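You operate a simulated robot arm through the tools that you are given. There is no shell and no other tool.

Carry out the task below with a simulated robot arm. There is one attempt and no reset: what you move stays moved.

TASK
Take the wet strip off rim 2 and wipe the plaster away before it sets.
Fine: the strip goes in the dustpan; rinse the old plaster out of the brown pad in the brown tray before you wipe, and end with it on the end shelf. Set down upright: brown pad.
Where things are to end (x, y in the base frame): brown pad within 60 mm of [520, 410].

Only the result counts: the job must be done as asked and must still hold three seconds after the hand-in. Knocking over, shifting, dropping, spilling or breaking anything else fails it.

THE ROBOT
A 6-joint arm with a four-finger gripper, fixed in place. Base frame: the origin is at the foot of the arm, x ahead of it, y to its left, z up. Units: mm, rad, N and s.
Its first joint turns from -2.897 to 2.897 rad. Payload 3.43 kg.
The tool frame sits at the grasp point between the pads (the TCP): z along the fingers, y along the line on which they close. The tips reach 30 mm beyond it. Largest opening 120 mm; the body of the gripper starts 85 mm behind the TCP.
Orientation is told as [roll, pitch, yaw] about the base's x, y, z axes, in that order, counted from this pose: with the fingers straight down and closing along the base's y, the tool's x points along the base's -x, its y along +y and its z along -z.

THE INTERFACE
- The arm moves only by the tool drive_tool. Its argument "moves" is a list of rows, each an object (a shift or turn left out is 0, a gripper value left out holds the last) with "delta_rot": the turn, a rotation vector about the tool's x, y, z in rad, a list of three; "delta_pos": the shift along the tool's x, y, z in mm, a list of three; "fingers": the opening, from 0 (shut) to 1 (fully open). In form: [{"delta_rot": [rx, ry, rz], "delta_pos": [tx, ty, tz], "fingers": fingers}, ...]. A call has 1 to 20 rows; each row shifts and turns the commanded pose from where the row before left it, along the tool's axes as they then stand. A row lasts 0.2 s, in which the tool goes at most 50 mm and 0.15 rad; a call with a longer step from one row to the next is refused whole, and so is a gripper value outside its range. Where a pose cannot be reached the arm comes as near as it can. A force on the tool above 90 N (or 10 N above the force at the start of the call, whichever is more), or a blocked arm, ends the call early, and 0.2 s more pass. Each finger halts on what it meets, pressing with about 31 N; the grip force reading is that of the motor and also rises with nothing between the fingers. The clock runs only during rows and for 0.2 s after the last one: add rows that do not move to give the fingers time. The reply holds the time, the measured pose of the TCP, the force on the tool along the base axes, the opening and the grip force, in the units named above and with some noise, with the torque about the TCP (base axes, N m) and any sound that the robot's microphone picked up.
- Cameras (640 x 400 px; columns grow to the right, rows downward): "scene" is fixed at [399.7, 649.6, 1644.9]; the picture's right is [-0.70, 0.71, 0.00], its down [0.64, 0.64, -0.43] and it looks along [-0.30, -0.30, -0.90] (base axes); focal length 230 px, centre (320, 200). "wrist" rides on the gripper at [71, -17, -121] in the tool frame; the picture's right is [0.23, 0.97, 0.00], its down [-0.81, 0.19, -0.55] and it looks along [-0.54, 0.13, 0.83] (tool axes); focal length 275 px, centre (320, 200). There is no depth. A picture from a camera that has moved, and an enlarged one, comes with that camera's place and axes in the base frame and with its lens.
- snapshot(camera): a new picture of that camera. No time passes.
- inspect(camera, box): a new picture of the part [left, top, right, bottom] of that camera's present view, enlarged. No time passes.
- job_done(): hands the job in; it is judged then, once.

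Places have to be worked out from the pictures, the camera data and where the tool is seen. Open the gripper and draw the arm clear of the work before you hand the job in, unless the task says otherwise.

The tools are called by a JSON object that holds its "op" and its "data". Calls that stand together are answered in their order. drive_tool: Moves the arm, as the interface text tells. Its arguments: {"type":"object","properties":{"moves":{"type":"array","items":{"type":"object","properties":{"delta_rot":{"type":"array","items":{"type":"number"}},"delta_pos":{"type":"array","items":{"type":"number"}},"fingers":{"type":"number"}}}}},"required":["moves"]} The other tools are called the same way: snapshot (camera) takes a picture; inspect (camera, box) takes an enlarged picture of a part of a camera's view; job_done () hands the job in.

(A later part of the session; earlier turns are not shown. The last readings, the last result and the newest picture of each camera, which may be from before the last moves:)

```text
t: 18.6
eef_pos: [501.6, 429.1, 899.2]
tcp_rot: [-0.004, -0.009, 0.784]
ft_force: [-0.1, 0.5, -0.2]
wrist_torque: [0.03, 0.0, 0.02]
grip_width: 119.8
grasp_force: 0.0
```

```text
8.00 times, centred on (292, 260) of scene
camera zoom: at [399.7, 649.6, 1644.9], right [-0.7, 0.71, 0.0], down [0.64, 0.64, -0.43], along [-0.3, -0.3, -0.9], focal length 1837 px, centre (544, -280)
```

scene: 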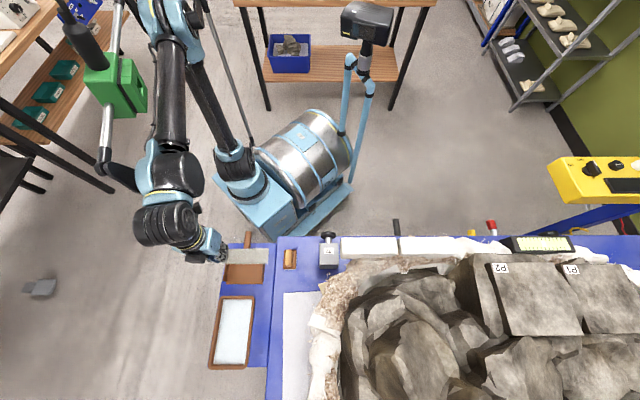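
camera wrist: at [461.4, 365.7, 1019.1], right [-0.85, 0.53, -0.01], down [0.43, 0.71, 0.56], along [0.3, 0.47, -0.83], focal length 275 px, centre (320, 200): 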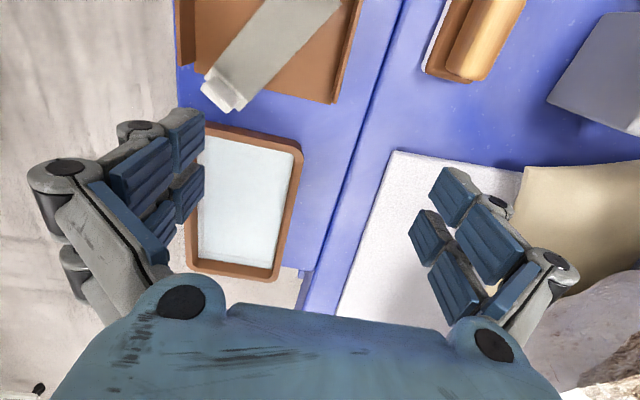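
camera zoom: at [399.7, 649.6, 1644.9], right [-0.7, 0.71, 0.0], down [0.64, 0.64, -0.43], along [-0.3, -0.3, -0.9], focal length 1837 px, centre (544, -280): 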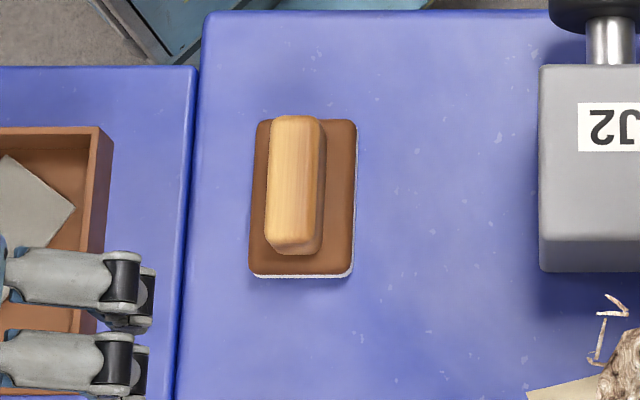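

One row was too long; I repeat the move with smaller steps.

{"op": "drive_tool", "data": {"moves": [{"delta_pos": [22.9, 27.9, 5], "fingers": 0.6}, {"delta_pos": [22.9, 27.9, 20]}, {"delta_pos": [22.9, 27.9, 25]}, {"delta_pos": [22.9, 27.8, 25]}, {}]}}

{"op": "snapshot", "data": {"camera": "wrist"}}

{"op": "inspect", "data": {"camera": "wrist", "box": [230, 40, 420, 190]}}

```text
t: 19.8
eef_pos: [357.6, 443.7, 821.0]
tcp_rot: [-0.005, -0.009, 0.785]
ft_force: [0.5, 1.2, 0.2]
wrist_torque: [0.0, 0.03, 0.0]
grip_width: 71.8
grasp_force: 0.0
```

```text
taken
camera wrist: at [317.1, 380.5, 941.8], right [-0.85, 0.53, -0.01], down [0.43, 0.71, 0.56], along [0.3, 0.47, -0.83], focal length 275 px, centre (320, 200)
```

wrist: 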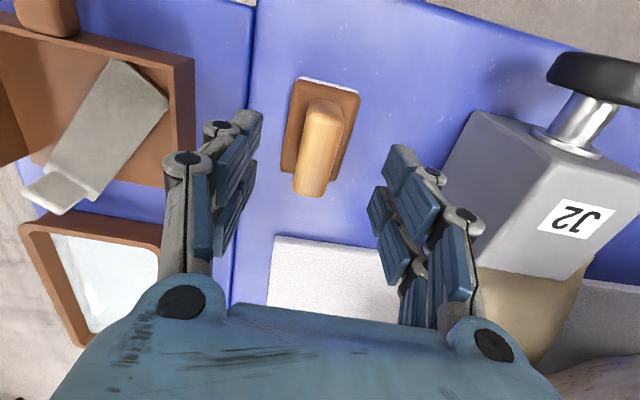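

```text
2.67 times, centred on (325, 115) of wrist
camera zoom: at [317.1, 380.5, 941.8], right [-0.85, 0.53, -0.01], down [0.43, 0.71, 0.56], along [0.3, 0.47, -0.83], focal length 734 px, centre (307, 427)
```

zoom: 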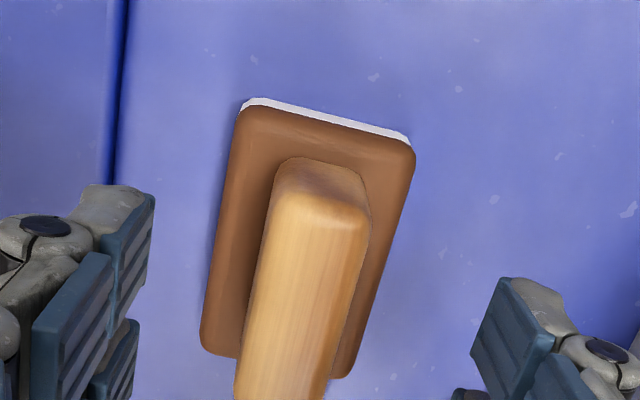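

The handle top computes to z≈779 at (358, 443), pad top at ≈745, and the fingers straddle the handle. I descend so the tips stop about 7 mm above the pad top, then close.

{"op": "drive_tool", "data": {"moves": [{"delta_pos": [0, -1, 20]}, {"delta_pos": [0, 0, 18]}, {"fingers": 0.0}, {}, {}]}}

{"op": "snapshot", "data": {"camera": "wrist"}}

{"op": "inspect", "data": {"camera": "scene", "box": [260, 235, 324, 285]}}

```text
t: 21.0
eef_pos: [359.0, 442.4, 784.0]
tcp_rot: [-0.005, -0.008, 0.786]
ft_force: [1.3, 0.1, -0.3]
wrist_torque: [0.0, -0.01, 0.01]
grip_width: 23.5
grasp_force: 31.0
```

```text
taken
camera wrist: at [319.8, 379.0, 903.6], right [-0.85, 0.52, -0.01], down [0.43, 0.71, 0.56], along [0.3, 0.47, -0.83], focal length 275 px, centre (320, 200)
```

wrist: 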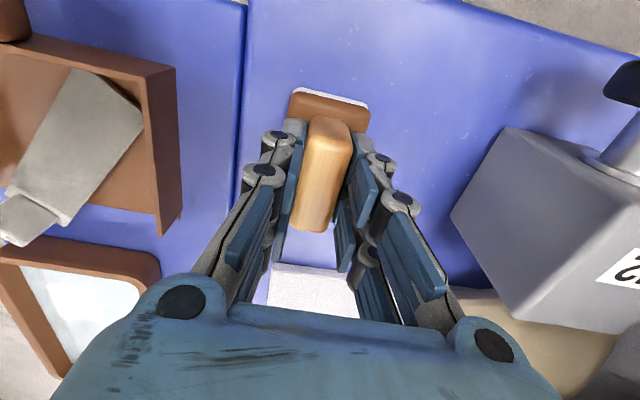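

```text
8.00 times, centred on (292, 260) of scene
camera zoom: at [399.7, 649.6, 1644.9], right [-0.7, 0.71, 0.0], down [0.64, 0.64, -0.43], along [-0.3, -0.3, -0.9], focal length 1837 px, centre (544, -280)
```

zoom: 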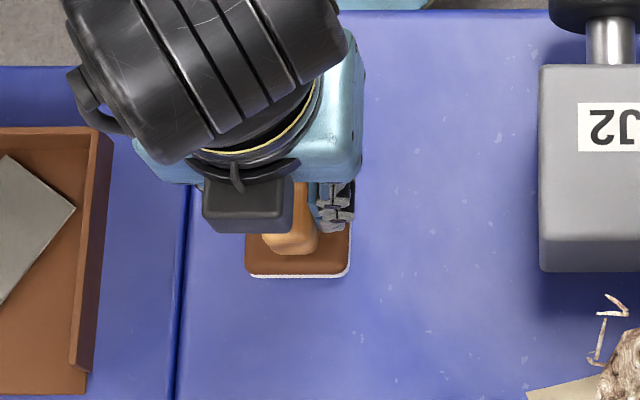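

The handle is gripped (23.5 mm). I lift and carry the pad over the brown tray's middle, near (633, 463).

{"op": "drive_tool", "data": {"moves": [{"delta_pos": [0, 0, -20]}, {"delta_pos": [0, 0, -40]}, {"delta_pos": [0, 0, -36]}, {"delta_pos": [-17, -15, 0]}, {"delta_pos": [-31, -27, 0]}, {"delta_pos": [-34, -29, 0]}, {"delta_pos": [-34, -29, 0]}, {"delta_pos": [-34, -29, 0]}, {"delta_pos": [-31, -27, 0]}, {"delta_pos": [-27, -23.6, 0]}, {}]}}

{"op": "snapshot", "data": {"camera": "wrist"}}

{"op": "inspect", "data": {"camera": "scene", "box": [200, 280, 312, 380]}}

```text
t: 23.4
eef_pos: [632.2, 463.5, 882.4]
tcp_rot: [-0.006, -0.008, 0.788]
ft_force: [-0.1, 0.2, -0.4]
wrist_torque: [-0.01, -0.05, -0.01]
grip_width: 23.5
grasp_force: 30.7
```

```text
taken
camera wrist: at [592.8, 400.5, 1003.0], right [-0.85, 0.52, -0.01], down [0.43, 0.71, 0.56], along [0.3, 0.47, -0.83], focal length 275 px, centre (320, 200)
```

wrist: 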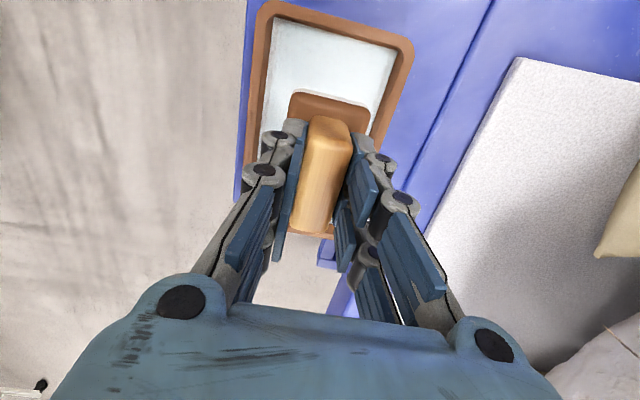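

```text
4.00 times, centred on (256, 330) of scene
camera zoom: at [399.7, 649.6, 1644.9], right [-0.7, 0.71, 0.0], down [0.64, 0.64, -0.43], along [-0.3, -0.3, -0.9], focal length 918 px, centre (576, -320)
```

zoom: 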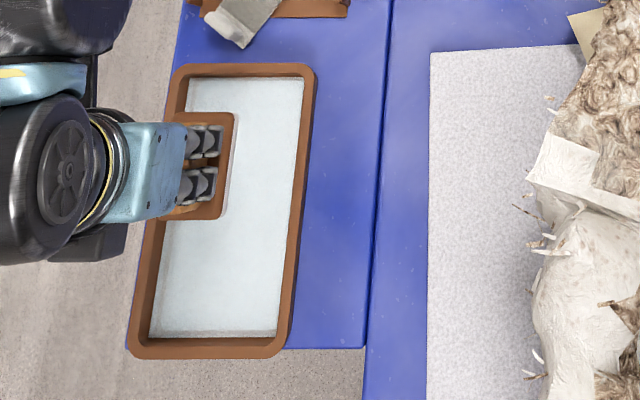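

The pad is centred over the tray. I lower it toward the water, slowing near the surface.

{"op": "drive_tool", "data": {"moves": [{"delta_pos": [0, 0, 30]}, {"delta_pos": [0, 0, 30]}, {"delta_pos": [0, 0, 18]}, {"delta_pos": [0, 0, 5]}, {"delta_pos": [0, 0, 4]}, {"delta_pos": [0, 0, 3]}]}}

{"op": "snapshot", "data": {"camera": "wrist"}}

{"op": "inspect", "data": {"camera": "scene", "box": [220, 285, 300, 380]}}

```text
t: 24.8
eef_pos: [633.0, 462.2, 792.6]
tcp_rot: [-0.004, -0.009, 0.785]
ft_force: [-0.8, 0.5, -1.6]
wrist_torque: [-0.01, 0.0, 0.0]
grip_width: 23.4
grasp_force: 31.3
```

```text
taken
camera wrist: at [592.9, 399.6, 912.7], right [-0.85, 0.52, -0.01], down [0.43, 0.71, 0.56], along [0.3, 0.47, -0.83], focal length 275 px, centre (320, 200)
```

wrist: 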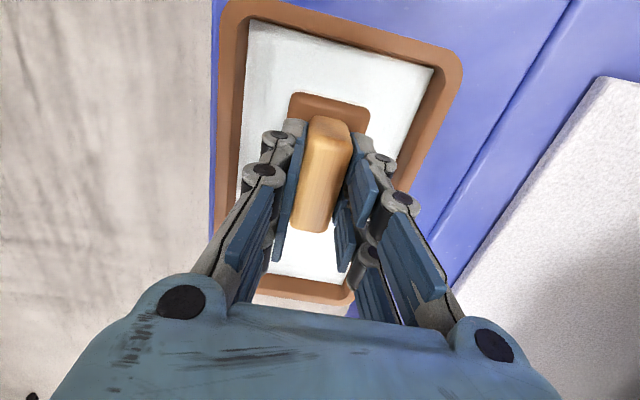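

```text
4.21 times, centred on (260, 332) of scene
camera zoom: at [399.7, 649.6, 1644.9], right [-0.7, 0.71, 0.0], down [0.64, 0.64, -0.43], along [-0.3, -0.3, -0.9], focal length 967 px, centre (573, -358)
```

zoom: 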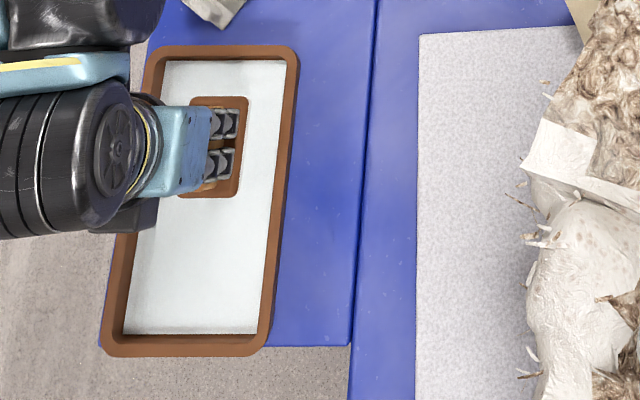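

Pad bottom is at about z 738. I continue down in small steps.

{"op": "drive_tool", "data": {"moves": [{"delta_pos": [0, 0, 3]}, {"delta_pos": [0, 0, 2]}]}}

{"op": "inspect", "data": {"camera": "wrist", "box": [200, 0, 480, 175]}}

```text
t: 25.4
eef_pos: [631.4, 463.0, 788.0]
tcp_rot: [-0.004, -0.009, 0.785]
ft_force: [-0.9, 0.3, 0.3]
wrist_torque: [0.05, 0.0, -0.02]
grip_width: 23.5
grasp_force: 31.2
```

```text
2.29 times, centred on (340, 88) of wrist
camera zoom: at [592.9, 399.9, 908.6], right [-0.85, 0.52, -0.01], down [0.43, 0.71, 0.56], along [0.3, 0.47, -0.83], focal length 629 px, centre (274, 457)
```

zoom: 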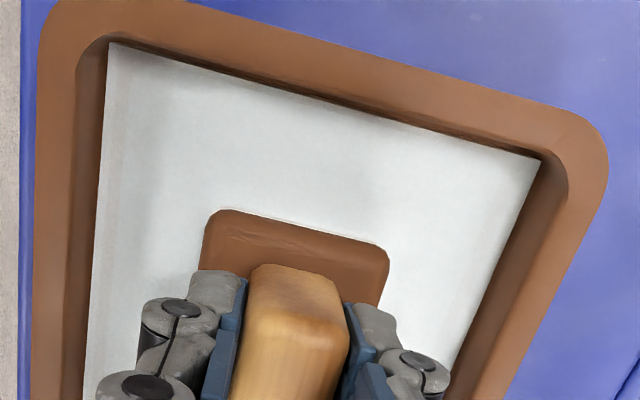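

The pad's white underside appears to be in the water now. I go a little further to find the tray bottom gently.

{"op": "drive_tool", "data": {"moves": [{"delta_pos": [0, 0, 2]}, {"delta_pos": [0, 0, 2]}]}}

```text
t: 26.0
eef_pos: [632.1, 462.0, 785.5]
tcp_rot: [-0.006, -0.009, 0.784]
ft_force: [4.4, -1.2, 27.3]
wrist_torque: [-0.03, -0.13, -0.02]
grip_width: 23.6
grasp_force: 30.7
```

The pad touches the tray bottom (27 N). I ease up 2 mm and swish it back and forth in the water without dragging the tray.

{"op": "drive_tool", "data": {"moves": [{"delta_pos": [0, 0, -2]}, {"delta_pos": [-12, 0, 0]}, {"delta_pos": [12, 0, 0]}, {"delta_pos": [12, 0, 0]}, {"delta_pos": [-12, 0, 0]}, {"delta_pos": [-12, 0, 0]}, {"delta_pos": [12, 0, 0]}, {"delta_pos": [0, 12, 0]}, {"delta_pos": [0, -12, 0]}, {"delta_pos": [0, -12, 0]}, {"delta_pos": [0, 12, 0]}]}}

{"op": "inspect", "data": {"camera": "wrist", "box": [200, 0, 480, 175]}}

{"op": "inspect", "data": {"camera": "scene", "box": [220, 285, 300, 380]}}

```text
t: 28.4
eef_pos: [631.8, 462.8, 786.6]
tcp_rot: [-0.006, -0.01, 0.787]
ft_force: [0.4, 0.1, -0.6]
wrist_torque: [0.02, 0.0, -0.01]
grip_width: 23.6
grasp_force: 30.5
```

```text
2.29 times, centred on (340, 88) of wrist
camera zoom: at [592.9, 400.0, 906.8], right [-0.85, 0.52, -0.01], down [0.43, 0.71, 0.56], along [0.3, 0.47, -0.83], focal length 629 px, centre (274, 457)
```

zoom: 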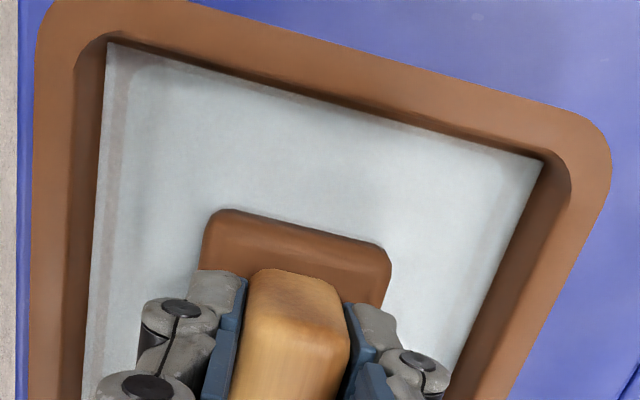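

```text
4.21 times, centred on (260, 332) of scene
camera zoom: at [399.7, 649.6, 1644.9], right [-0.7, 0.71, 0.0], down [0.64, 0.64, -0.43], along [-0.3, -0.3, -0.9], focal length 967 px, centre (573, -358)
```

zoom: 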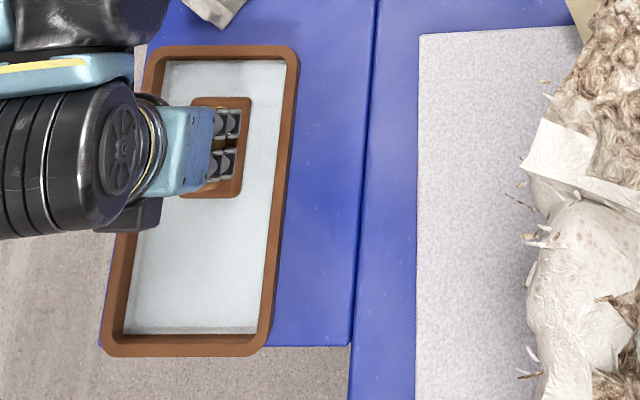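

The swish met no resistance. I lift the pad just above the water, still over the tray, to let it drip and see whether its underside edge is still white.

{"op": "drive_tool", "data": {"moves": [{"delta_pos": [0, 0, -10]}, {"delta_pos": [0, 0, -15]}, {"delta_pos": [0, 0, -20]}, {"delta_pos": [0, 0, -15]}, {}]}}

{"op": "inspect", "data": {"camera": "wrist", "box": [200, 0, 480, 175]}}

{"op": "inspect", "data": {"camera": "scene", "box": [230, 295, 278, 335]}}

```text
t: 29.6
eef_pos: [630.9, 462.0, 846.5]
tcp_rot: [-0.005, -0.009, 0.786]
ft_force: [0.5, -0.3, -0.4]
wrist_torque: [-0.02, 0.01, 0.0]
grip_width: 23.8
grasp_force: 31.2
```

```text
2.29 times, centred on (340, 88) of wrist
camera zoom: at [592.2, 399.2, 966.9], right [-0.85, 0.52, -0.01], down [0.43, 0.71, 0.56], along [0.3, 0.47, -0.83], focal length 629 px, centre (274, 457)
```

zoom: 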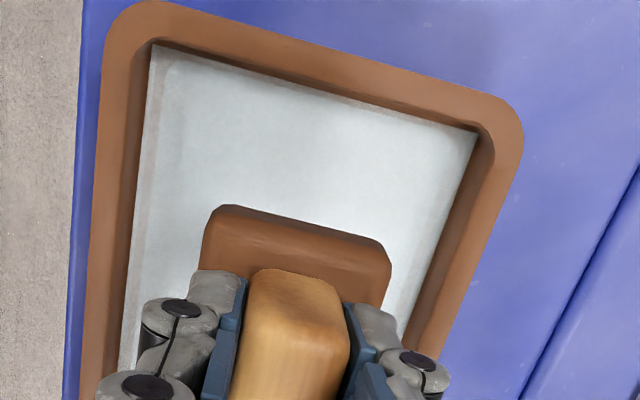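

```text
10.00 times, centred on (254, 315) of scene
camera zoom: at [399.7, 649.6, 1644.9], right [-0.7, 0.71, 0.0], down [0.64, 0.64, -0.43], along [-0.3, -0.3, -0.9], focal length 2296 px, centre (980, -950)
```

zoom: 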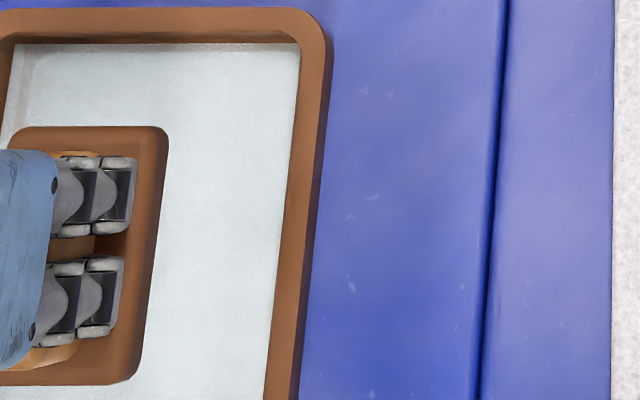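

The pad's edges now look clean brown. I raise it well clear and carry it to above the near end of rim 2.

{"op": "drive_tool", "data": {"moves": [{"delta_pos": [0, 0, -40]}, {"delta_pos": [0, 0, -45]}, {"delta_pos": [0, 0, -45]}, {"delta_pos": [0, 0, -45]}, {"delta_pos": [0, 0, -45]}, {"delta_pos": [0, 0, -36]}, {"delta_pos": [12, 24, 0]}, {"delta_pos": [20, 39.8, 0]}, {"delta_pos": [20, 39.8, 0]}, {"delta_pos": [20, 39.8, 0]}, {"delta_pos": [20, 39.8, 0]}, {"delta_pos": [20, 39.8, 0]}, {"delta_pos": [20, 39.8, 0]}, {"delta_pos": [20, 39.8, 0]}, {"delta_pos": [20, 39.8, 0]}, {"delta_pos": [15, 28, 0]}, {"delta_pos": [7.2, 12.3, 0]}, {}]}}

{"op": "snapshot", "data": {"camera": "wrist"}}

{"op": "inspect", "data": {"camera": "scene", "box": [320, 220, 416, 280]}}

```text
t: 33.4
eef_pos: [220.4, 595.0, 1097.6]
tcp_rot: [-0.005, -0.008, 0.787]
ft_force: [-0.1, 0.6, -0.4]
wrist_torque: [0.03, 0.02, 0.05]
grip_width: 23.5
grasp_force: 31.1
```

```text
taken
camera wrist: at [180.5, 532.0, 1218.5], right [-0.85, 0.52, -0.01], down [0.43, 0.71, 0.56], along [0.3, 0.47, -0.83], focal length 275 px, centre (320, 200)
```

wrist: 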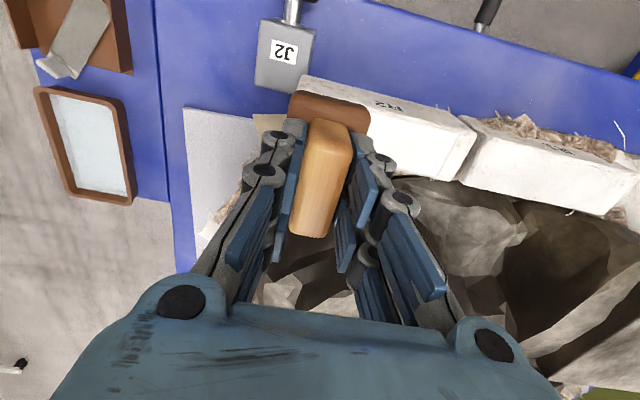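

```text
6.67 times, centred on (368, 250) of scene
camera zoom: at [399.7, 649.6, 1644.9], right [-0.7, 0.71, 0.0], down [0.64, 0.64, -0.43], along [-0.3, -0.3, -0.9], focal length 1531 px, centre (0, -133)
```

zoom: 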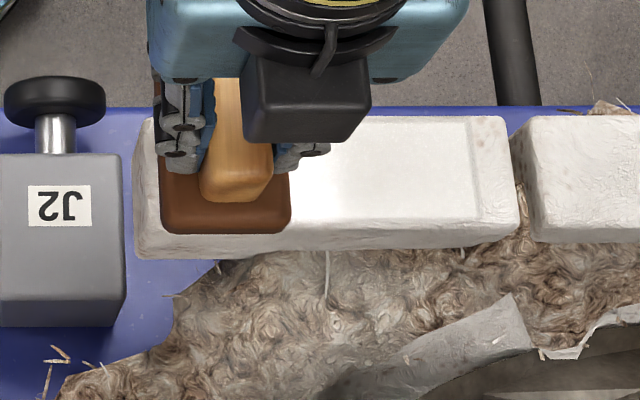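

The pad is aligned over the near end of rim 2. I lower it to contact in small steps.

{"op": "drive_tool", "data": {"moves": [{"delta_pos": [0, 0, 22]}, {"delta_pos": [0, 0, 12]}, {"delta_pos": [0, 0, 5]}, {"delta_pos": [0, 0, 2]}]}}

```text
t: 34.4
eef_pos: [221.2, 594.4, 1054.8]
tcp_rot: [-0.004, -0.009, 0.785]
ft_force: [-0.6, 0.2, -0.2]
wrist_torque: [0.01, -0.02, 0.01]
grip_width: 23.6
grasp_force: 31.1
```

{"op": "drive_tool", "data": {"moves": [{"delta_pos": [0, 0, 2]}, {"delta_pos": [0, 0, 1]}]}}

```text
t: 35.0
eef_pos: [221.0, 595.6, 1054.7]
tcp_rot: [-0.006, -0.008, 0.785]
ft_force: [0.0, -0.2, -1.2]
wrist_torque: [0.02, 0.02, 0.02]
grip_width: 23.5
grasp_force: 30.9
```

No contact yet; I continue in 1–2 mm steps.

{"op": "drive_tool", "data": {"moves": [{"delta_pos": [0, 0, 1.5]}, {"delta_pos": [0, 0, 1]}]}}

```text
t: 35.6
eef_pos: [221.6, 594.9, 1051.7]
tcp_rot: [-0.006, -0.009, 0.785]
ft_force: [-0.8, -1.1, -1.3]
wrist_torque: [0.01, 0.0, -0.01]
grip_width: 23.6
grasp_force: 30.9
```

{"op": "drive_tool", "data": {"moves": [{"delta_pos": [0, 0, 1]}, {"delta_pos": [0, 0, 1]}]}}

```text
t: 36.2
eef_pos: [221.2, 595.6, 1050.5]
tcp_rot: [-0.005, -0.009, 0.786]
ft_force: [-2.0, 0.8, 27.6]
wrist_torque: [0.05, 0.08, 0.0]
grip_width: 23.4
grasp_force: 31.0
```

Contact at TCP z≈1050.5 with 27 N. I ease off slightly and start wiping along the rim, compensating for the tool's tiny tilt.

{"op": "drive_tool", "data": {"moves": [{"delta_pos": [0, 0, -0.4]}, {"delta_pos": [0, 8, -0.08]}, {"delta_pos": [0, 12, -0.12]}, {"delta_pos": [0, 12, -0.12]}]}}

{"op": "inspect", "data": {"camera": "scene", "box": [320, 220, 416, 280]}}

```text
t: 37.2
eef_pos: [198.8, 617.3, 1049.6]
tcp_rot: [-0.004, -0.008, 0.785]
ft_force: [7.3, -6.2, 25.3]
wrist_torque: [-0.23, -0.26, 0.0]
grip_width: 23.4
grasp_force: 31.0
```

```text
6.67 times, centred on (368, 250) of scene
camera zoom: at [399.7, 649.6, 1644.9], right [-0.7, 0.71, 0.0], down [0.64, 0.64, -0.43], along [-0.3, -0.3, -0.9], focal length 1531 px, centre (0, -133)
```

zoom: 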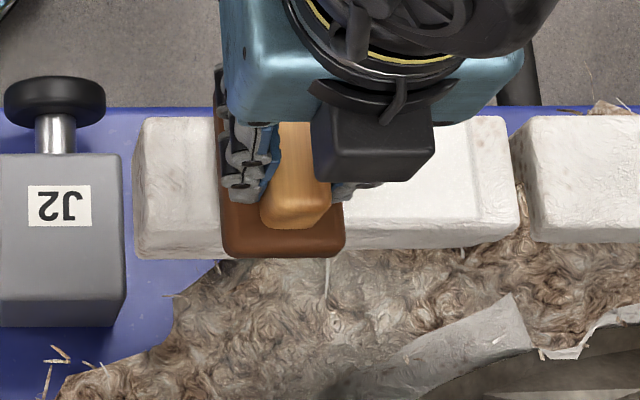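

The wiped part is visibly clean and dull, with about 25 N press and 10 N drag. I continue to the far end of the rim.

{"op": "drive_tool", "data": {"moves": [{"delta_pos": [0, 12, -0.16]}, {"delta_pos": [0, 12, -0.14]}, {"delta_pos": [0, 12, -0.12]}, {"delta_pos": [0, 12, -0.12]}, {"delta_pos": [0, 12, -0.12]}, {"delta_pos": [0, 12, -0.12]}]}}

{"op": "inspect", "data": {"camera": "scene", "box": [320, 220, 416, 280]}}

{"op": "snapshot", "data": {"camera": "wrist"}}

```text
t: 38.6
eef_pos: [147.0, 667.9, 1050.8]
tcp_rot: [-0.005, -0.007, 0.787]
ft_force: [-0.4, 0.0, 1.4]
wrist_torque: [0.02, 0.01, 0.03]
grip_width: 23.5
grasp_force: 31.4
```

```text
6.67 times, centred on (368, 250) of scene
camera zoom: at [399.7, 649.6, 1644.9], right [-0.7, 0.71, 0.0], down [0.64, 0.64, -0.43], along [-0.3, -0.3, -0.9], focal length 1531 px, centre (0, -133)
```

zoom: 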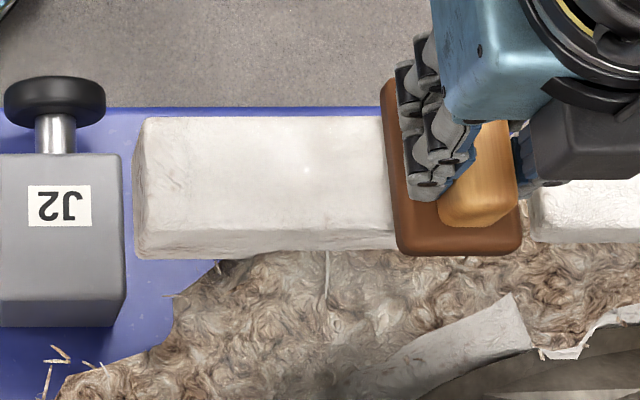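

```text
taken
camera wrist: at [107.5, 604.9, 1170.6], right [-0.85, 0.52, -0.01], down [0.43, 0.71, 0.56], along [0.3, 0.47, -0.83], focal length 275 px, centre (320, 200)
```

wrist: 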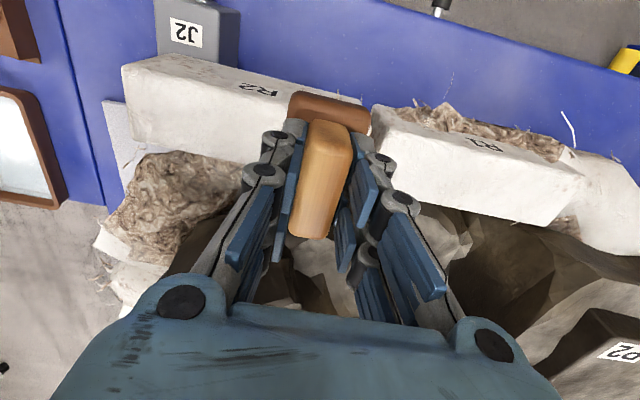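

At the far end the force faded to 1 N, so the last stretch may not have been pressed. I press 1 mm down again here before wiping back.

{"op": "drive_tool", "data": {"moves": [{"delta_pos": [0, 0, 0.6]}, {"delta_pos": [0, 0, 0.4]}]}}

```text
t: 39.2
eef_pos: [146.8, 668.1, 1050.5]
tcp_rot: [-0.005, -0.01, 0.784]
ft_force: [-2.5, 1.0, 18.2]
wrist_torque: [0.11, 0.11, 0.04]
grip_width: 23.5
grasp_force: 30.4
```

18 N again. I wipe back toward the near end without the tilt compensation, checking force midway.

{"op": "drive_tool", "data": {"moves": [{"delta_pos": [0, 4, 0]}, {"delta_pos": [0, -8, 0]}, {"delta_pos": [0, -12, 0]}, {"delta_pos": [0, -12, 0]}, {"delta_pos": [0, -12, 0]}, {"delta_pos": [0, -12, 0]}]}}

{"op": "inspect", "data": {"camera": "scene", "box": [320, 220, 416, 280]}}

```text
t: 40.6
eef_pos: [185.4, 630.3, 1050.2]
tcp_rot: [-0.005, -0.008, 0.785]
ft_force: [0.4, 1.2, -1.2]
wrist_torque: [0.0, -0.01, -0.03]
grip_width: 23.6
grasp_force: 30.9
```

```text
6.67 times, centred on (368, 250) of scene
camera zoom: at [399.7, 649.6, 1644.9], right [-0.7, 0.71, 0.0], down [0.64, 0.64, -0.43], along [-0.3, -0.3, -0.9], focal length 1531 px, centre (0, -133)
```

zoom: 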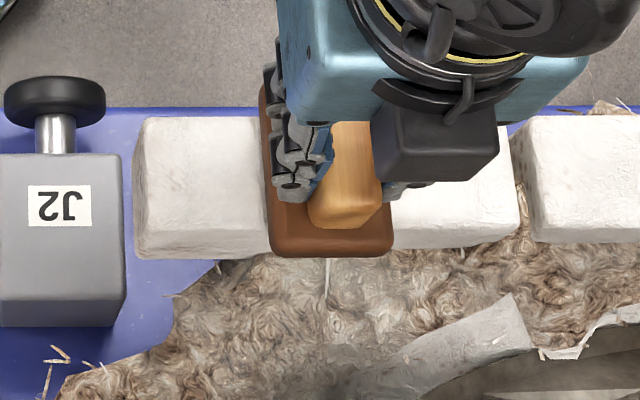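

Contact is light again. I lift slightly, move aside along the rim, and inspect what plaster remains.

{"op": "drive_tool", "data": {"moves": [{"delta_pos": [0, 0, -15]}, {"delta_pos": [30, 0, -25]}, {"delta_pos": [45, 0, 0]}, {"delta_pos": [45, 0, 0]}]}}

{"op": "inspect", "data": {"camera": "scene", "box": [335, 230, 407, 275]}}

{"op": "snapshot", "data": {"camera": "wrist"}}

```text
t: 41.6
eef_pos: [100.4, 545.1, 1090.8]
tcp_rot: [-0.005, -0.008, 0.784]
ft_force: [0.2, -0.2, -0.5]
wrist_torque: [-0.05, 0.0, 0.01]
grip_width: 23.3
grasp_force: 31.6
```

```text
8.89 times, centred on (371, 252) of scene
camera zoom: at [399.7, 649.6, 1644.9], right [-0.7, 0.71, 0.0], down [0.64, 0.64, -0.43], along [-0.3, -0.3, -0.9], focal length 2041 px, centre (-133, -267)
```

zoom: 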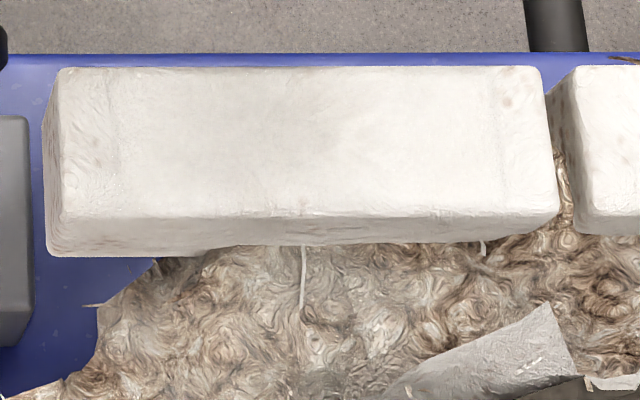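

```text
taken
camera wrist: at [60.9, 482.5, 1211.6], right [-0.85, 0.52, -0.01], down [0.43, 0.71, 0.56], along [0.3, 0.47, -0.83], focal length 275 px, centre (320, 200)
```

wrist: 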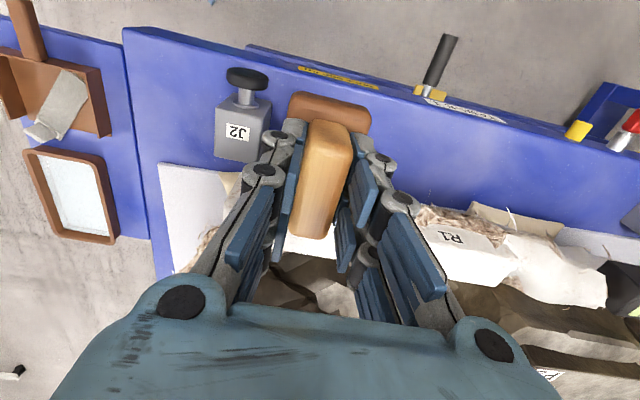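

Most of the white patch is gone; I zoom in on the halves to check for a remaining haze.

{"op": "inspect", "data": {"camera": "scene", "box": [366, 233, 402, 258]}}

{"op": "inspect", "data": {"camera": "scene", "box": [338, 233, 374, 258]}}

```text
16.00 times, centred on (384, 246) of scene
camera zoom: at [399.7, 649.6, 1644.9], right [-0.7, 0.71, 0.0], down [0.64, 0.64, -0.43], along [-0.3, -0.3, -0.9], focal length 3674 px, centre (-704, -528)
```

zoom: 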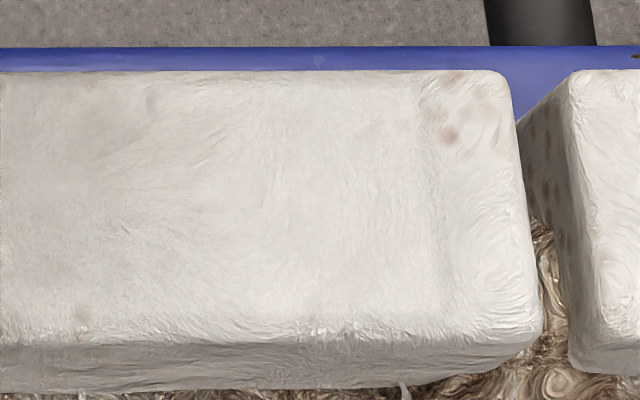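

```text
16.00 times, centred on (356, 246) of scene
camera zoom: at [399.7, 649.6, 1644.9], right [-0.7, 0.71, 0.0], down [0.64, 0.64, -0.43], along [-0.3, -0.3, -0.9], focal length 3674 px, centre (-256, -528)
```

zoom: 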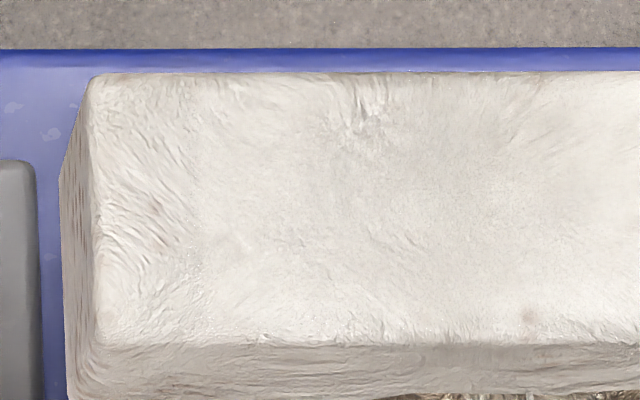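

A thin film still seems to remain toward both ends, where contact was light. I return to the near end for firmer passes.

{"op": "drive_tool", "data": {"moves": [{"delta_pos": [-40.7, -17.7, 0]}, {"delta_pos": [-40.7, -17.7, 0]}, {"delta_pos": [-40.6, -17.7, 0]}, {}, {"delta_pos": [0, 0, 22]}, {"delta_pos": [0, 0, 12]}, {"delta_pos": [0, 0, 3]}]}}

```text
t: 43.2
eef_pos: [224.6, 594.2, 1054.4]
tcp_rot: [-0.007, -0.009, 0.784]
ft_force: [0.3, -0.4, -0.7]
wrist_torque: [0.03, -0.03, 0.04]
grip_width: 23.7
grasp_force: 31.1
```

{"op": "drive_tool", "data": {"moves": [{"delta_pos": [0, 0, 2]}, {"delta_pos": [0, 0, 1.5]}, {"delta_pos": [0, 0, 1]}]}}

```text
t: 44.0
eef_pos: [224.4, 595.3, 1050.0]
tcp_rot: [-0.007, -0.008, 0.784]
ft_force: [-2.4, 5.5, 21.0]
wrist_torque: [0.22, 0.07, 0.01]
grip_width: 23.3
grasp_force: 31.0
```

Contact at 21 N. I run a stroke to the far end in one go.

{"op": "drive_tool", "data": {"moves": [{"delta_pos": [0, 0, 0.3]}, {"delta_pos": [0, 10, -0.03]}, {"delta_pos": [0, 10, -0.03]}, {"delta_pos": [0, 10, -0.03]}, {"delta_pos": [0, 10, -0.03]}, {"delta_pos": [0, 10, -0.03]}]}}

```text
t: 45.4
eef_pos: [189.9, 629.8, 1048.6]
tcp_rot: [-0.005, -0.009, 0.785]
ft_force: [7.5, -6.3, 25.2]
wrist_torque: [-0.2, -0.24, -0.03]
grip_width: 23.6
grasp_force: 31.3
```

Good steady pressure (25 N). I continue to the far end.

{"op": "drive_tool", "data": {"moves": [{"delta_pos": [0, 10, -0.05]}, {"delta_pos": [0, 10, -0.05]}, {"delta_pos": [0, 10, -0.05]}, {"delta_pos": [0, 10, -0.05]}, {"delta_pos": [0, 10, -0.05]}, {"delta_pos": [0, 8, -0.05]}]}}

{"op": "inspect", "data": {"camera": "scene", "box": [335, 230, 407, 275]}}

```text
t: 46.8
eef_pos: [146.3, 671.6, 1048.6]
tcp_rot: [-0.007, -0.007, 0.787]
ft_force: [1.7, -1.7, 6.9]
wrist_torque: [0.05, -0.02, 0.01]
grip_width: 23.5
grasp_force: 31.0
```

```text
8.89 times, centred on (371, 252) of scene
camera zoom: at [399.7, 649.6, 1644.9], right [-0.7, 0.71, 0.0], down [0.64, 0.64, -0.43], along [-0.3, -0.3, -0.9], focal length 2041 px, centre (-133, -267)
```

zoom: 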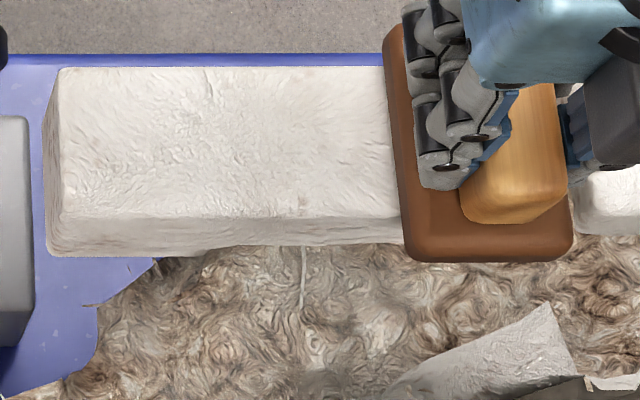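

The near and middle parts are now clean. I press a bit firmer at the far end and wipe back over it.

{"op": "drive_tool", "data": {"moves": [{"delta_pos": [0, 0, 0.8]}, {"delta_pos": [0, -8, 0.05]}, {"delta_pos": [0, -10, 0.05]}, {"delta_pos": [0, -10, 0.05]}, {"delta_pos": [0, -10, 0.05]}, {"delta_pos": [0, -8, 0.05]}]}}

{"op": "inspect", "data": {"camera": "scene", "box": [335, 230, 407, 275]}}

```text
t: 48.2
eef_pos: [180.8, 638.3, 1047.9]
tcp_rot: [-0.003, -0.009, 0.784]
ft_force: [-2.0, 1.9, 10.2]
wrist_torque: [-0.01, 0.08, -0.02]
grip_width: 23.4
grasp_force: 31.1
```

```text
8.89 times, centred on (371, 252) of scene
camera zoom: at [399.7, 649.6, 1644.9], right [-0.7, 0.71, 0.0], down [0.64, 0.64, -0.43], along [-0.3, -0.3, -0.9], focal length 2041 px, centre (-133, -267)
```

zoom: 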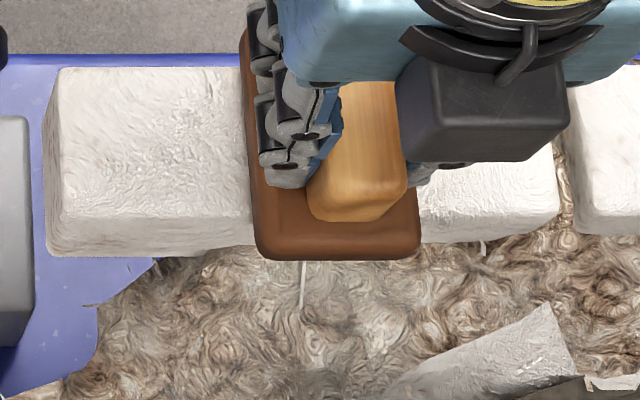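

The far end looks textured and clean too. I lift off and move aside to verify the entire surface.

{"op": "drive_tool", "data": {"moves": [{"delta_pos": [0, 0, -15]}, {"delta_pos": [30, 0, -25]}, {"delta_pos": [45, 0, 0]}, {"delta_pos": [45, 0, 0]}]}}

{"op": "inspect", "data": {"camera": "scene", "box": [335, 230, 407, 275]}}

{"op": "inspect", "data": {"camera": "scene", "box": [366, 233, 402, 258]}}

{"op": "inspect", "data": {"camera": "scene", "box": [338, 233, 374, 258]}}

```text
t: 49.2
eef_pos: [94.7, 553.7, 1088.1]
tcp_rot: [-0.005, -0.008, 0.785]
ft_force: [-0.4, 0.9, -1.8]
wrist_torque: [-0.03, 0.01, -0.02]
grip_width: 23.6
grasp_force: 30.8
```

```text
8.89 times, centred on (371, 252) of scene
camera zoom: at [399.7, 649.6, 1644.9], right [-0.7, 0.71, 0.0], down [0.64, 0.64, -0.43], along [-0.3, -0.3, -0.9], focal length 2041 px, centre (-133, -267)
```

zoom: 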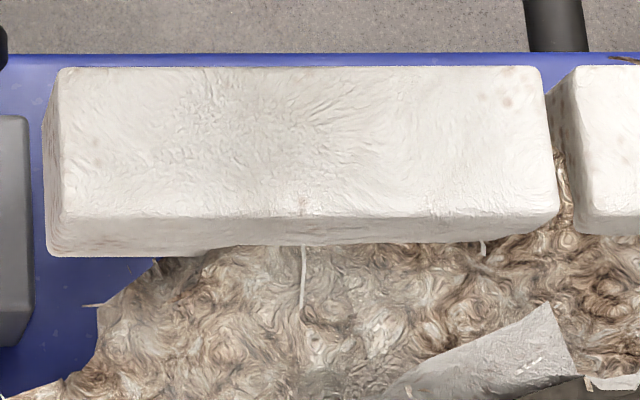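

```text
16.00 times, centred on (384, 246) of scene
camera zoom: at [399.7, 649.6, 1644.9], right [-0.7, 0.71, 0.0], down [0.64, 0.64, -0.43], along [-0.3, -0.3, -0.9], focal length 3674 px, centre (-704, -528)
```

zoom: 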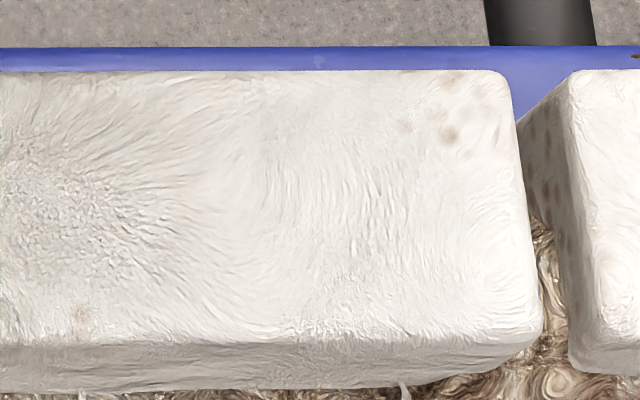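

```text
16.00 times, centred on (356, 246) of scene
camera zoom: at [399.7, 649.6, 1644.9], right [-0.7, 0.71, 0.0], down [0.64, 0.64, -0.43], along [-0.3, -0.3, -0.9], focal length 3674 px, centre (-256, -528)
```

zoom: 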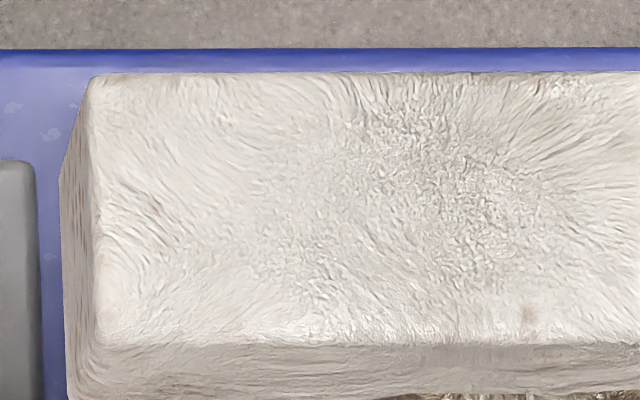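

Rim 2 is fully clean; its original texture and spots show everywhere. Now I carry the pad to the free corner of the end shelf, targeting about (512, 467), turned 10° more, and hover there first.

{"op": "drive_tool", "data": {"moves": [{"delta_pos": [-12, -18, 0]}, {"delta_pos": [-24, -36.6, 0]}, {"delta_pos": [-24, -36.6, 0]}, {"delta_pos": [-24, -36.6, 0]}, {"delta_pos": [-24, -36.6, 0]}, {"delta_pos": [-24, -36.6, 0]}, {"delta_pos": [-24, -36.6, 0]}, {"delta_pos": [-24, -36.6, 0]}, {"delta_pos": [-24, -36.6, 0]}, {"delta_pos": [-20, -30, 0]}, {"delta_pos": [-10, -15.8, 0]}, {"delta_rot": [0, 0, -0.0873], "delta_pos": [0, 0, 25]}, {"delta_rot": [0, 0, -0.0873], "delta_pos": [0, 0, 40]}, {"delta_pos": [0, 0, 45]}, {"delta_pos": [0, 0, 45]}, {"delta_pos": [0, 0, 45]}, {"delta_pos": [0, 0, 30]}, {"delta_pos": [0, 0, 8]}, {}]}}

{"op": "snapshot", "data": {"camera": "wrist"}}

{"op": "inspect", "data": {"camera": "scene", "box": [230, 260, 310, 330]}}

```text
t: 53.2
eef_pos: [514.7, 467.4, 852.0]
tcp_rot: [-0.007, -0.006, 0.96]
ft_force: [0.2, -0.8, -1.1]
wrist_torque: [0.01, -0.04, -0.01]
grip_width: 23.3
grasp_force: 30.9
```

```text
taken
camera wrist: at [487.5, 399.5, 972.7], right [-0.93, 0.37, -0.01], down [0.3, 0.77, 0.56], along [0.21, 0.52, -0.83], focal length 275 px, centre (320, 200)
```

wrist: 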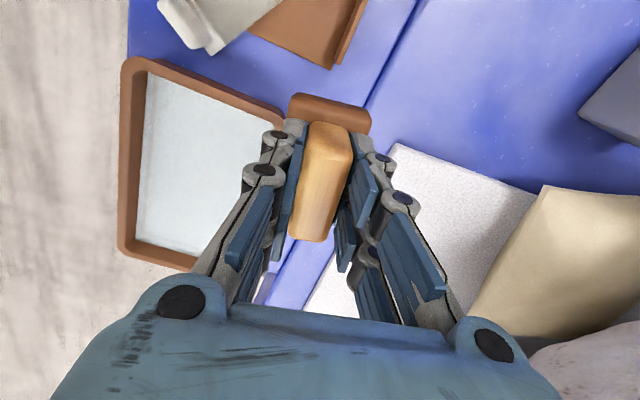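

```text
5.71 times, centred on (270, 295) of scene
camera zoom: at [399.7, 649.6, 1644.9], right [-0.7, 0.71, 0.0], down [0.64, 0.64, -0.43], along [-0.3, -0.3, -0.9], focal length 1312 px, centre (606, -343)
```

zoom: 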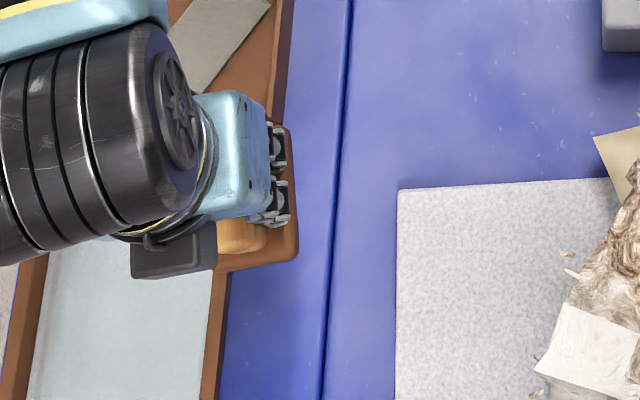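

Hovering at (514.7, 467.4). I make a 2 mm correction and lower to about 20 mm above the shelf for a visual clearance check.

{"op": "drive_tool", "data": {"moves": [{"delta_pos": [1.6, 1.7, 20]}, {"delta_pos": [0, 0, 20]}, {"delta_pos": [0, 0, 8]}, {}]}}

{"op": "inspect", "data": {"camera": "scene", "box": [240, 265, 304, 315]}}

{"op": "inspect", "data": {"camera": "wrist", "box": [230, 0, 470, 150]}}

```text
t: 54.2
eef_pos: [513.3, 468.8, 804.5]
tcp_rot: [-0.007, -0.005, 0.96]
ft_force: [-0.1, -0.1, -1.2]
wrist_torque: [0.0, 0.02, 0.0]
grip_width: 23.6
grasp_force: 30.8
```

```text
8.00 times, centred on (272, 290) of scene
camera zoom: at [399.7, 649.6, 1644.9], right [-0.7, 0.71, 0.0], down [0.64, 0.64, -0.43], along [-0.3, -0.3, -0.9], focal length 1837 px, centre (704, -520)
```

zoom: 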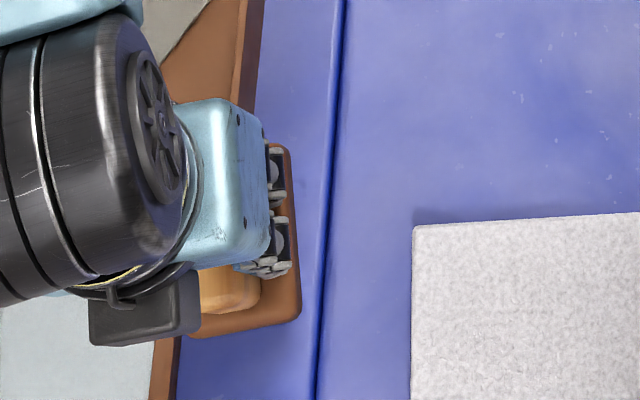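

```text
2.67 times, centred on (350, 75) of wrist
camera zoom: at [485.2, 399.8, 925.1], right [-0.93, 0.37, -0.01], down [0.3, 0.77, 0.56], along [0.21, 0.52, -0.83], focal length 734 px, centre (240, 533)
```

zoom: 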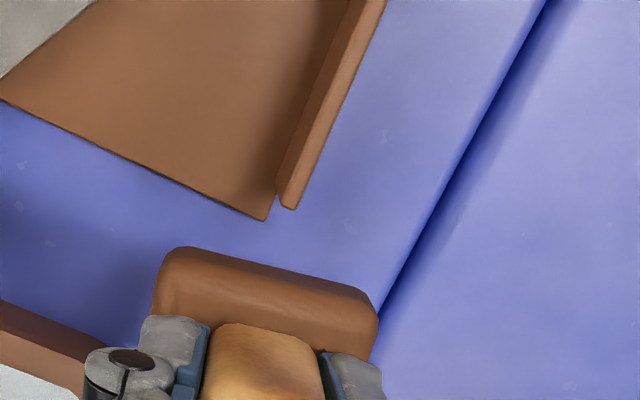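

Clearances are about 2 mm each to pan lip, tray and seam, but the camera-derived centre (513.0, 468.6) is 59 mm from the goal. I shift about 1.5 mm closer and lower toward the shelf.

{"op": "drive_tool", "data": {"moves": [{"delta_pos": [1.34, -0.7, 6]}, {"delta_pos": [0, 0, 6]}, {"delta_pos": [0, 0, 4]}, {}]}}

{"op": "inspect", "data": {"camera": "scene", "box": [240, 265, 304, 315]}}

{"op": "inspect", "data": {"camera": "wrist", "box": [230, 0, 470, 150]}}

```text
t: 55.2
eef_pos: [513.8, 466.3, 787.7]
tcp_rot: [-0.007, -0.006, 0.961]
ft_force: [0.6, -1.0, -0.7]
wrist_torque: [-0.04, -0.01, -0.01]
grip_width: 23.4
grasp_force: 31.2
```

```text
8.00 times, centred on (272, 290) of scene
camera zoom: at [399.7, 649.6, 1644.9], right [-0.7, 0.71, 0.0], down [0.64, 0.64, -0.43], along [-0.3, -0.3, -0.9], focal length 1837 px, centre (704, -520)
```

zoom: 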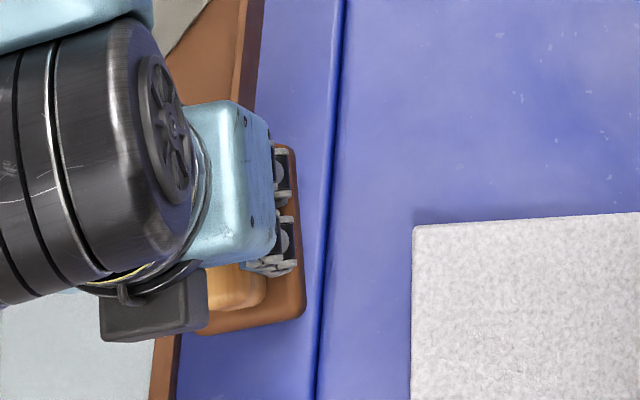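

```text
2.67 times, centred on (350, 75) of wrist
camera zoom: at [485.4, 397.9, 907.9], right [-0.93, 0.37, -0.01], down [0.3, 0.77, 0.56], along [0.21, 0.52, -0.83], focal length 734 px, centre (240, 533)
```

zoom: 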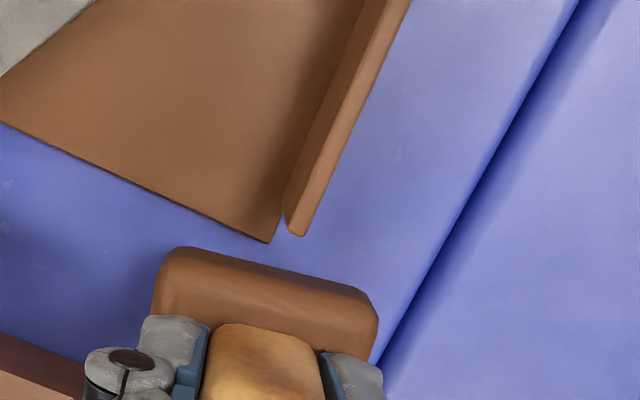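

The camera puts the centre at about (513.2, 466.7), but the pad's back edge nearly meets the pan's lip corner. I shift 1.5 mm away from the pan and turn 2° more, then lower the last millimetres.

{"op": "drive_tool", "data": {"moves": [{"delta_pos": [-1.48, -0.26, 0], "delta_rot": [0, 0, -0.035]}, {"delta_pos": [0, 0, 2]}, {"delta_pos": [0, 0, 1]}]}}

{"op": "inspect", "data": {"camera": "wrist", "box": [230, 0, 470, 150]}}

```text
t: 56.0
eef_pos: [514.7, 467.4, 785.1]
tcp_rot: [-0.005, -0.005, 0.996]
ft_force: [1.1, 0.1, -0.3]
wrist_torque: [-0.01, 0.0, -0.01]
grip_width: 23.6
grasp_force: 30.7
```

```text
2.67 times, centred on (350, 75) of wrist
camera zoom: at [488.8, 397.9, 905.8], right [-0.94, 0.34, -0.01], down [0.27, 0.78, 0.56], along [0.19, 0.52, -0.83], focal length 734 px, centre (240, 533)
```

zoom: 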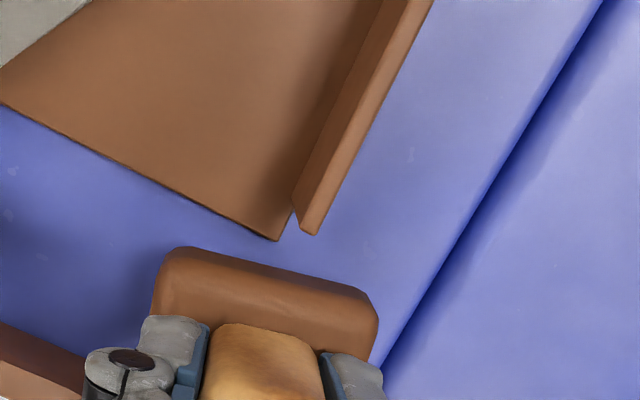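

The gap to the lip is now visible. I lower in small steps until it touches the shelf.

{"op": "drive_tool", "data": {"moves": [{"delta_pos": [0, 0, 1.5]}, {"delta_pos": [0, 0, 1]}]}}

```text
t: 56.6
eef_pos: [513.5, 467.4, 782.7]
tcp_rot: [-0.007, -0.008, 0.997]
ft_force: [-0.4, 0.4, -0.4]
wrist_torque: [-0.01, 0.0, 0.05]
grip_width: 23.8
grasp_force: 31.7
```

{"op": "drive_tool", "data": {"moves": [{"delta_pos": [0, 0, 1]}, {"delta_pos": [0, 0, 1]}]}}

```text
t: 57.2
eef_pos: [515.3, 468.9, 782.1]
tcp_rot: [-0.007, -0.007, 0.994]
ft_force: [0.1, 0.3, -0.2]
wrist_torque: [0.04, 0.03, 0.0]
grip_width: 23.6
grasp_force: 31.6
```

{"op": "drive_tool", "data": {"moves": [{"delta_pos": [0, 0, 1]}, {"delta_pos": [0, 0, 1]}]}}

{"op": "inspect", "data": {"camera": "scene", "box": [240, 265, 304, 315]}}

{"op": "inspect", "data": {"camera": "wrist", "box": [230, 0, 470, 150]}}

```text
t: 57.8
eef_pos: [515.2, 467.7, 780.3]
tcp_rot: [-0.008, -0.008, 0.996]
ft_force: [0.3, 0.0, -0.8]
wrist_torque: [-0.02, -0.01, -0.01]
grip_width: 23.7
grasp_force: 30.8
```

```text
8.00 times, centred on (272, 290) of scene
camera zoom: at [399.7, 649.6, 1644.9], right [-0.7, 0.71, 0.0], down [0.64, 0.64, -0.43], along [-0.3, -0.3, -0.9], focal length 1837 px, centre (704, -520)
```

zoom: 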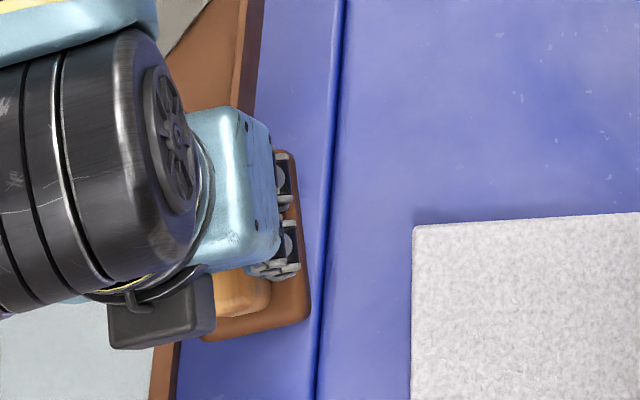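

```text
2.67 times, centred on (350, 75) of wrist
camera zoom: at [489.6, 398.3, 899.9], right [-0.94, 0.34, -0.01], down [0.27, 0.78, 0.56], along [0.19, 0.52, -0.83], focal length 734 px, centre (240, 533)
```

zoom: 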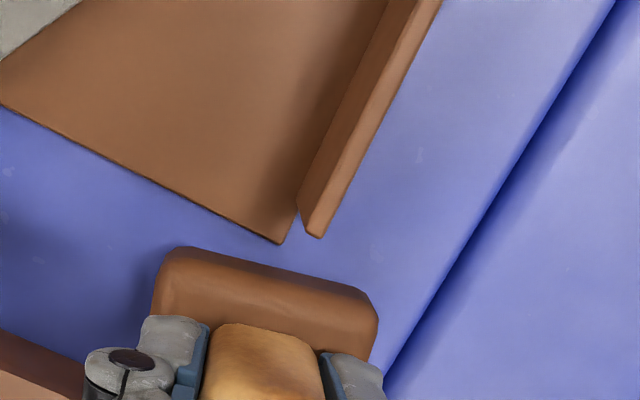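

No contact yet; the shelf is lower than the table. I keep lowering with a tiny correction toward the goal.

{"op": "drive_tool", "data": {"moves": [{"delta_pos": [0.5, 0, 1.5]}, {"delta_pos": [0, 0, 1.5]}]}}

```text
t: 58.4
eef_pos: [514.8, 466.1, 776.2]
tcp_rot: [-0.007, -0.009, 0.994]
ft_force: [1.4, -0.3, 11.3]
wrist_torque: [0.36, -0.18, -0.04]
grip_width: 23.7
grasp_force: 31.5
```

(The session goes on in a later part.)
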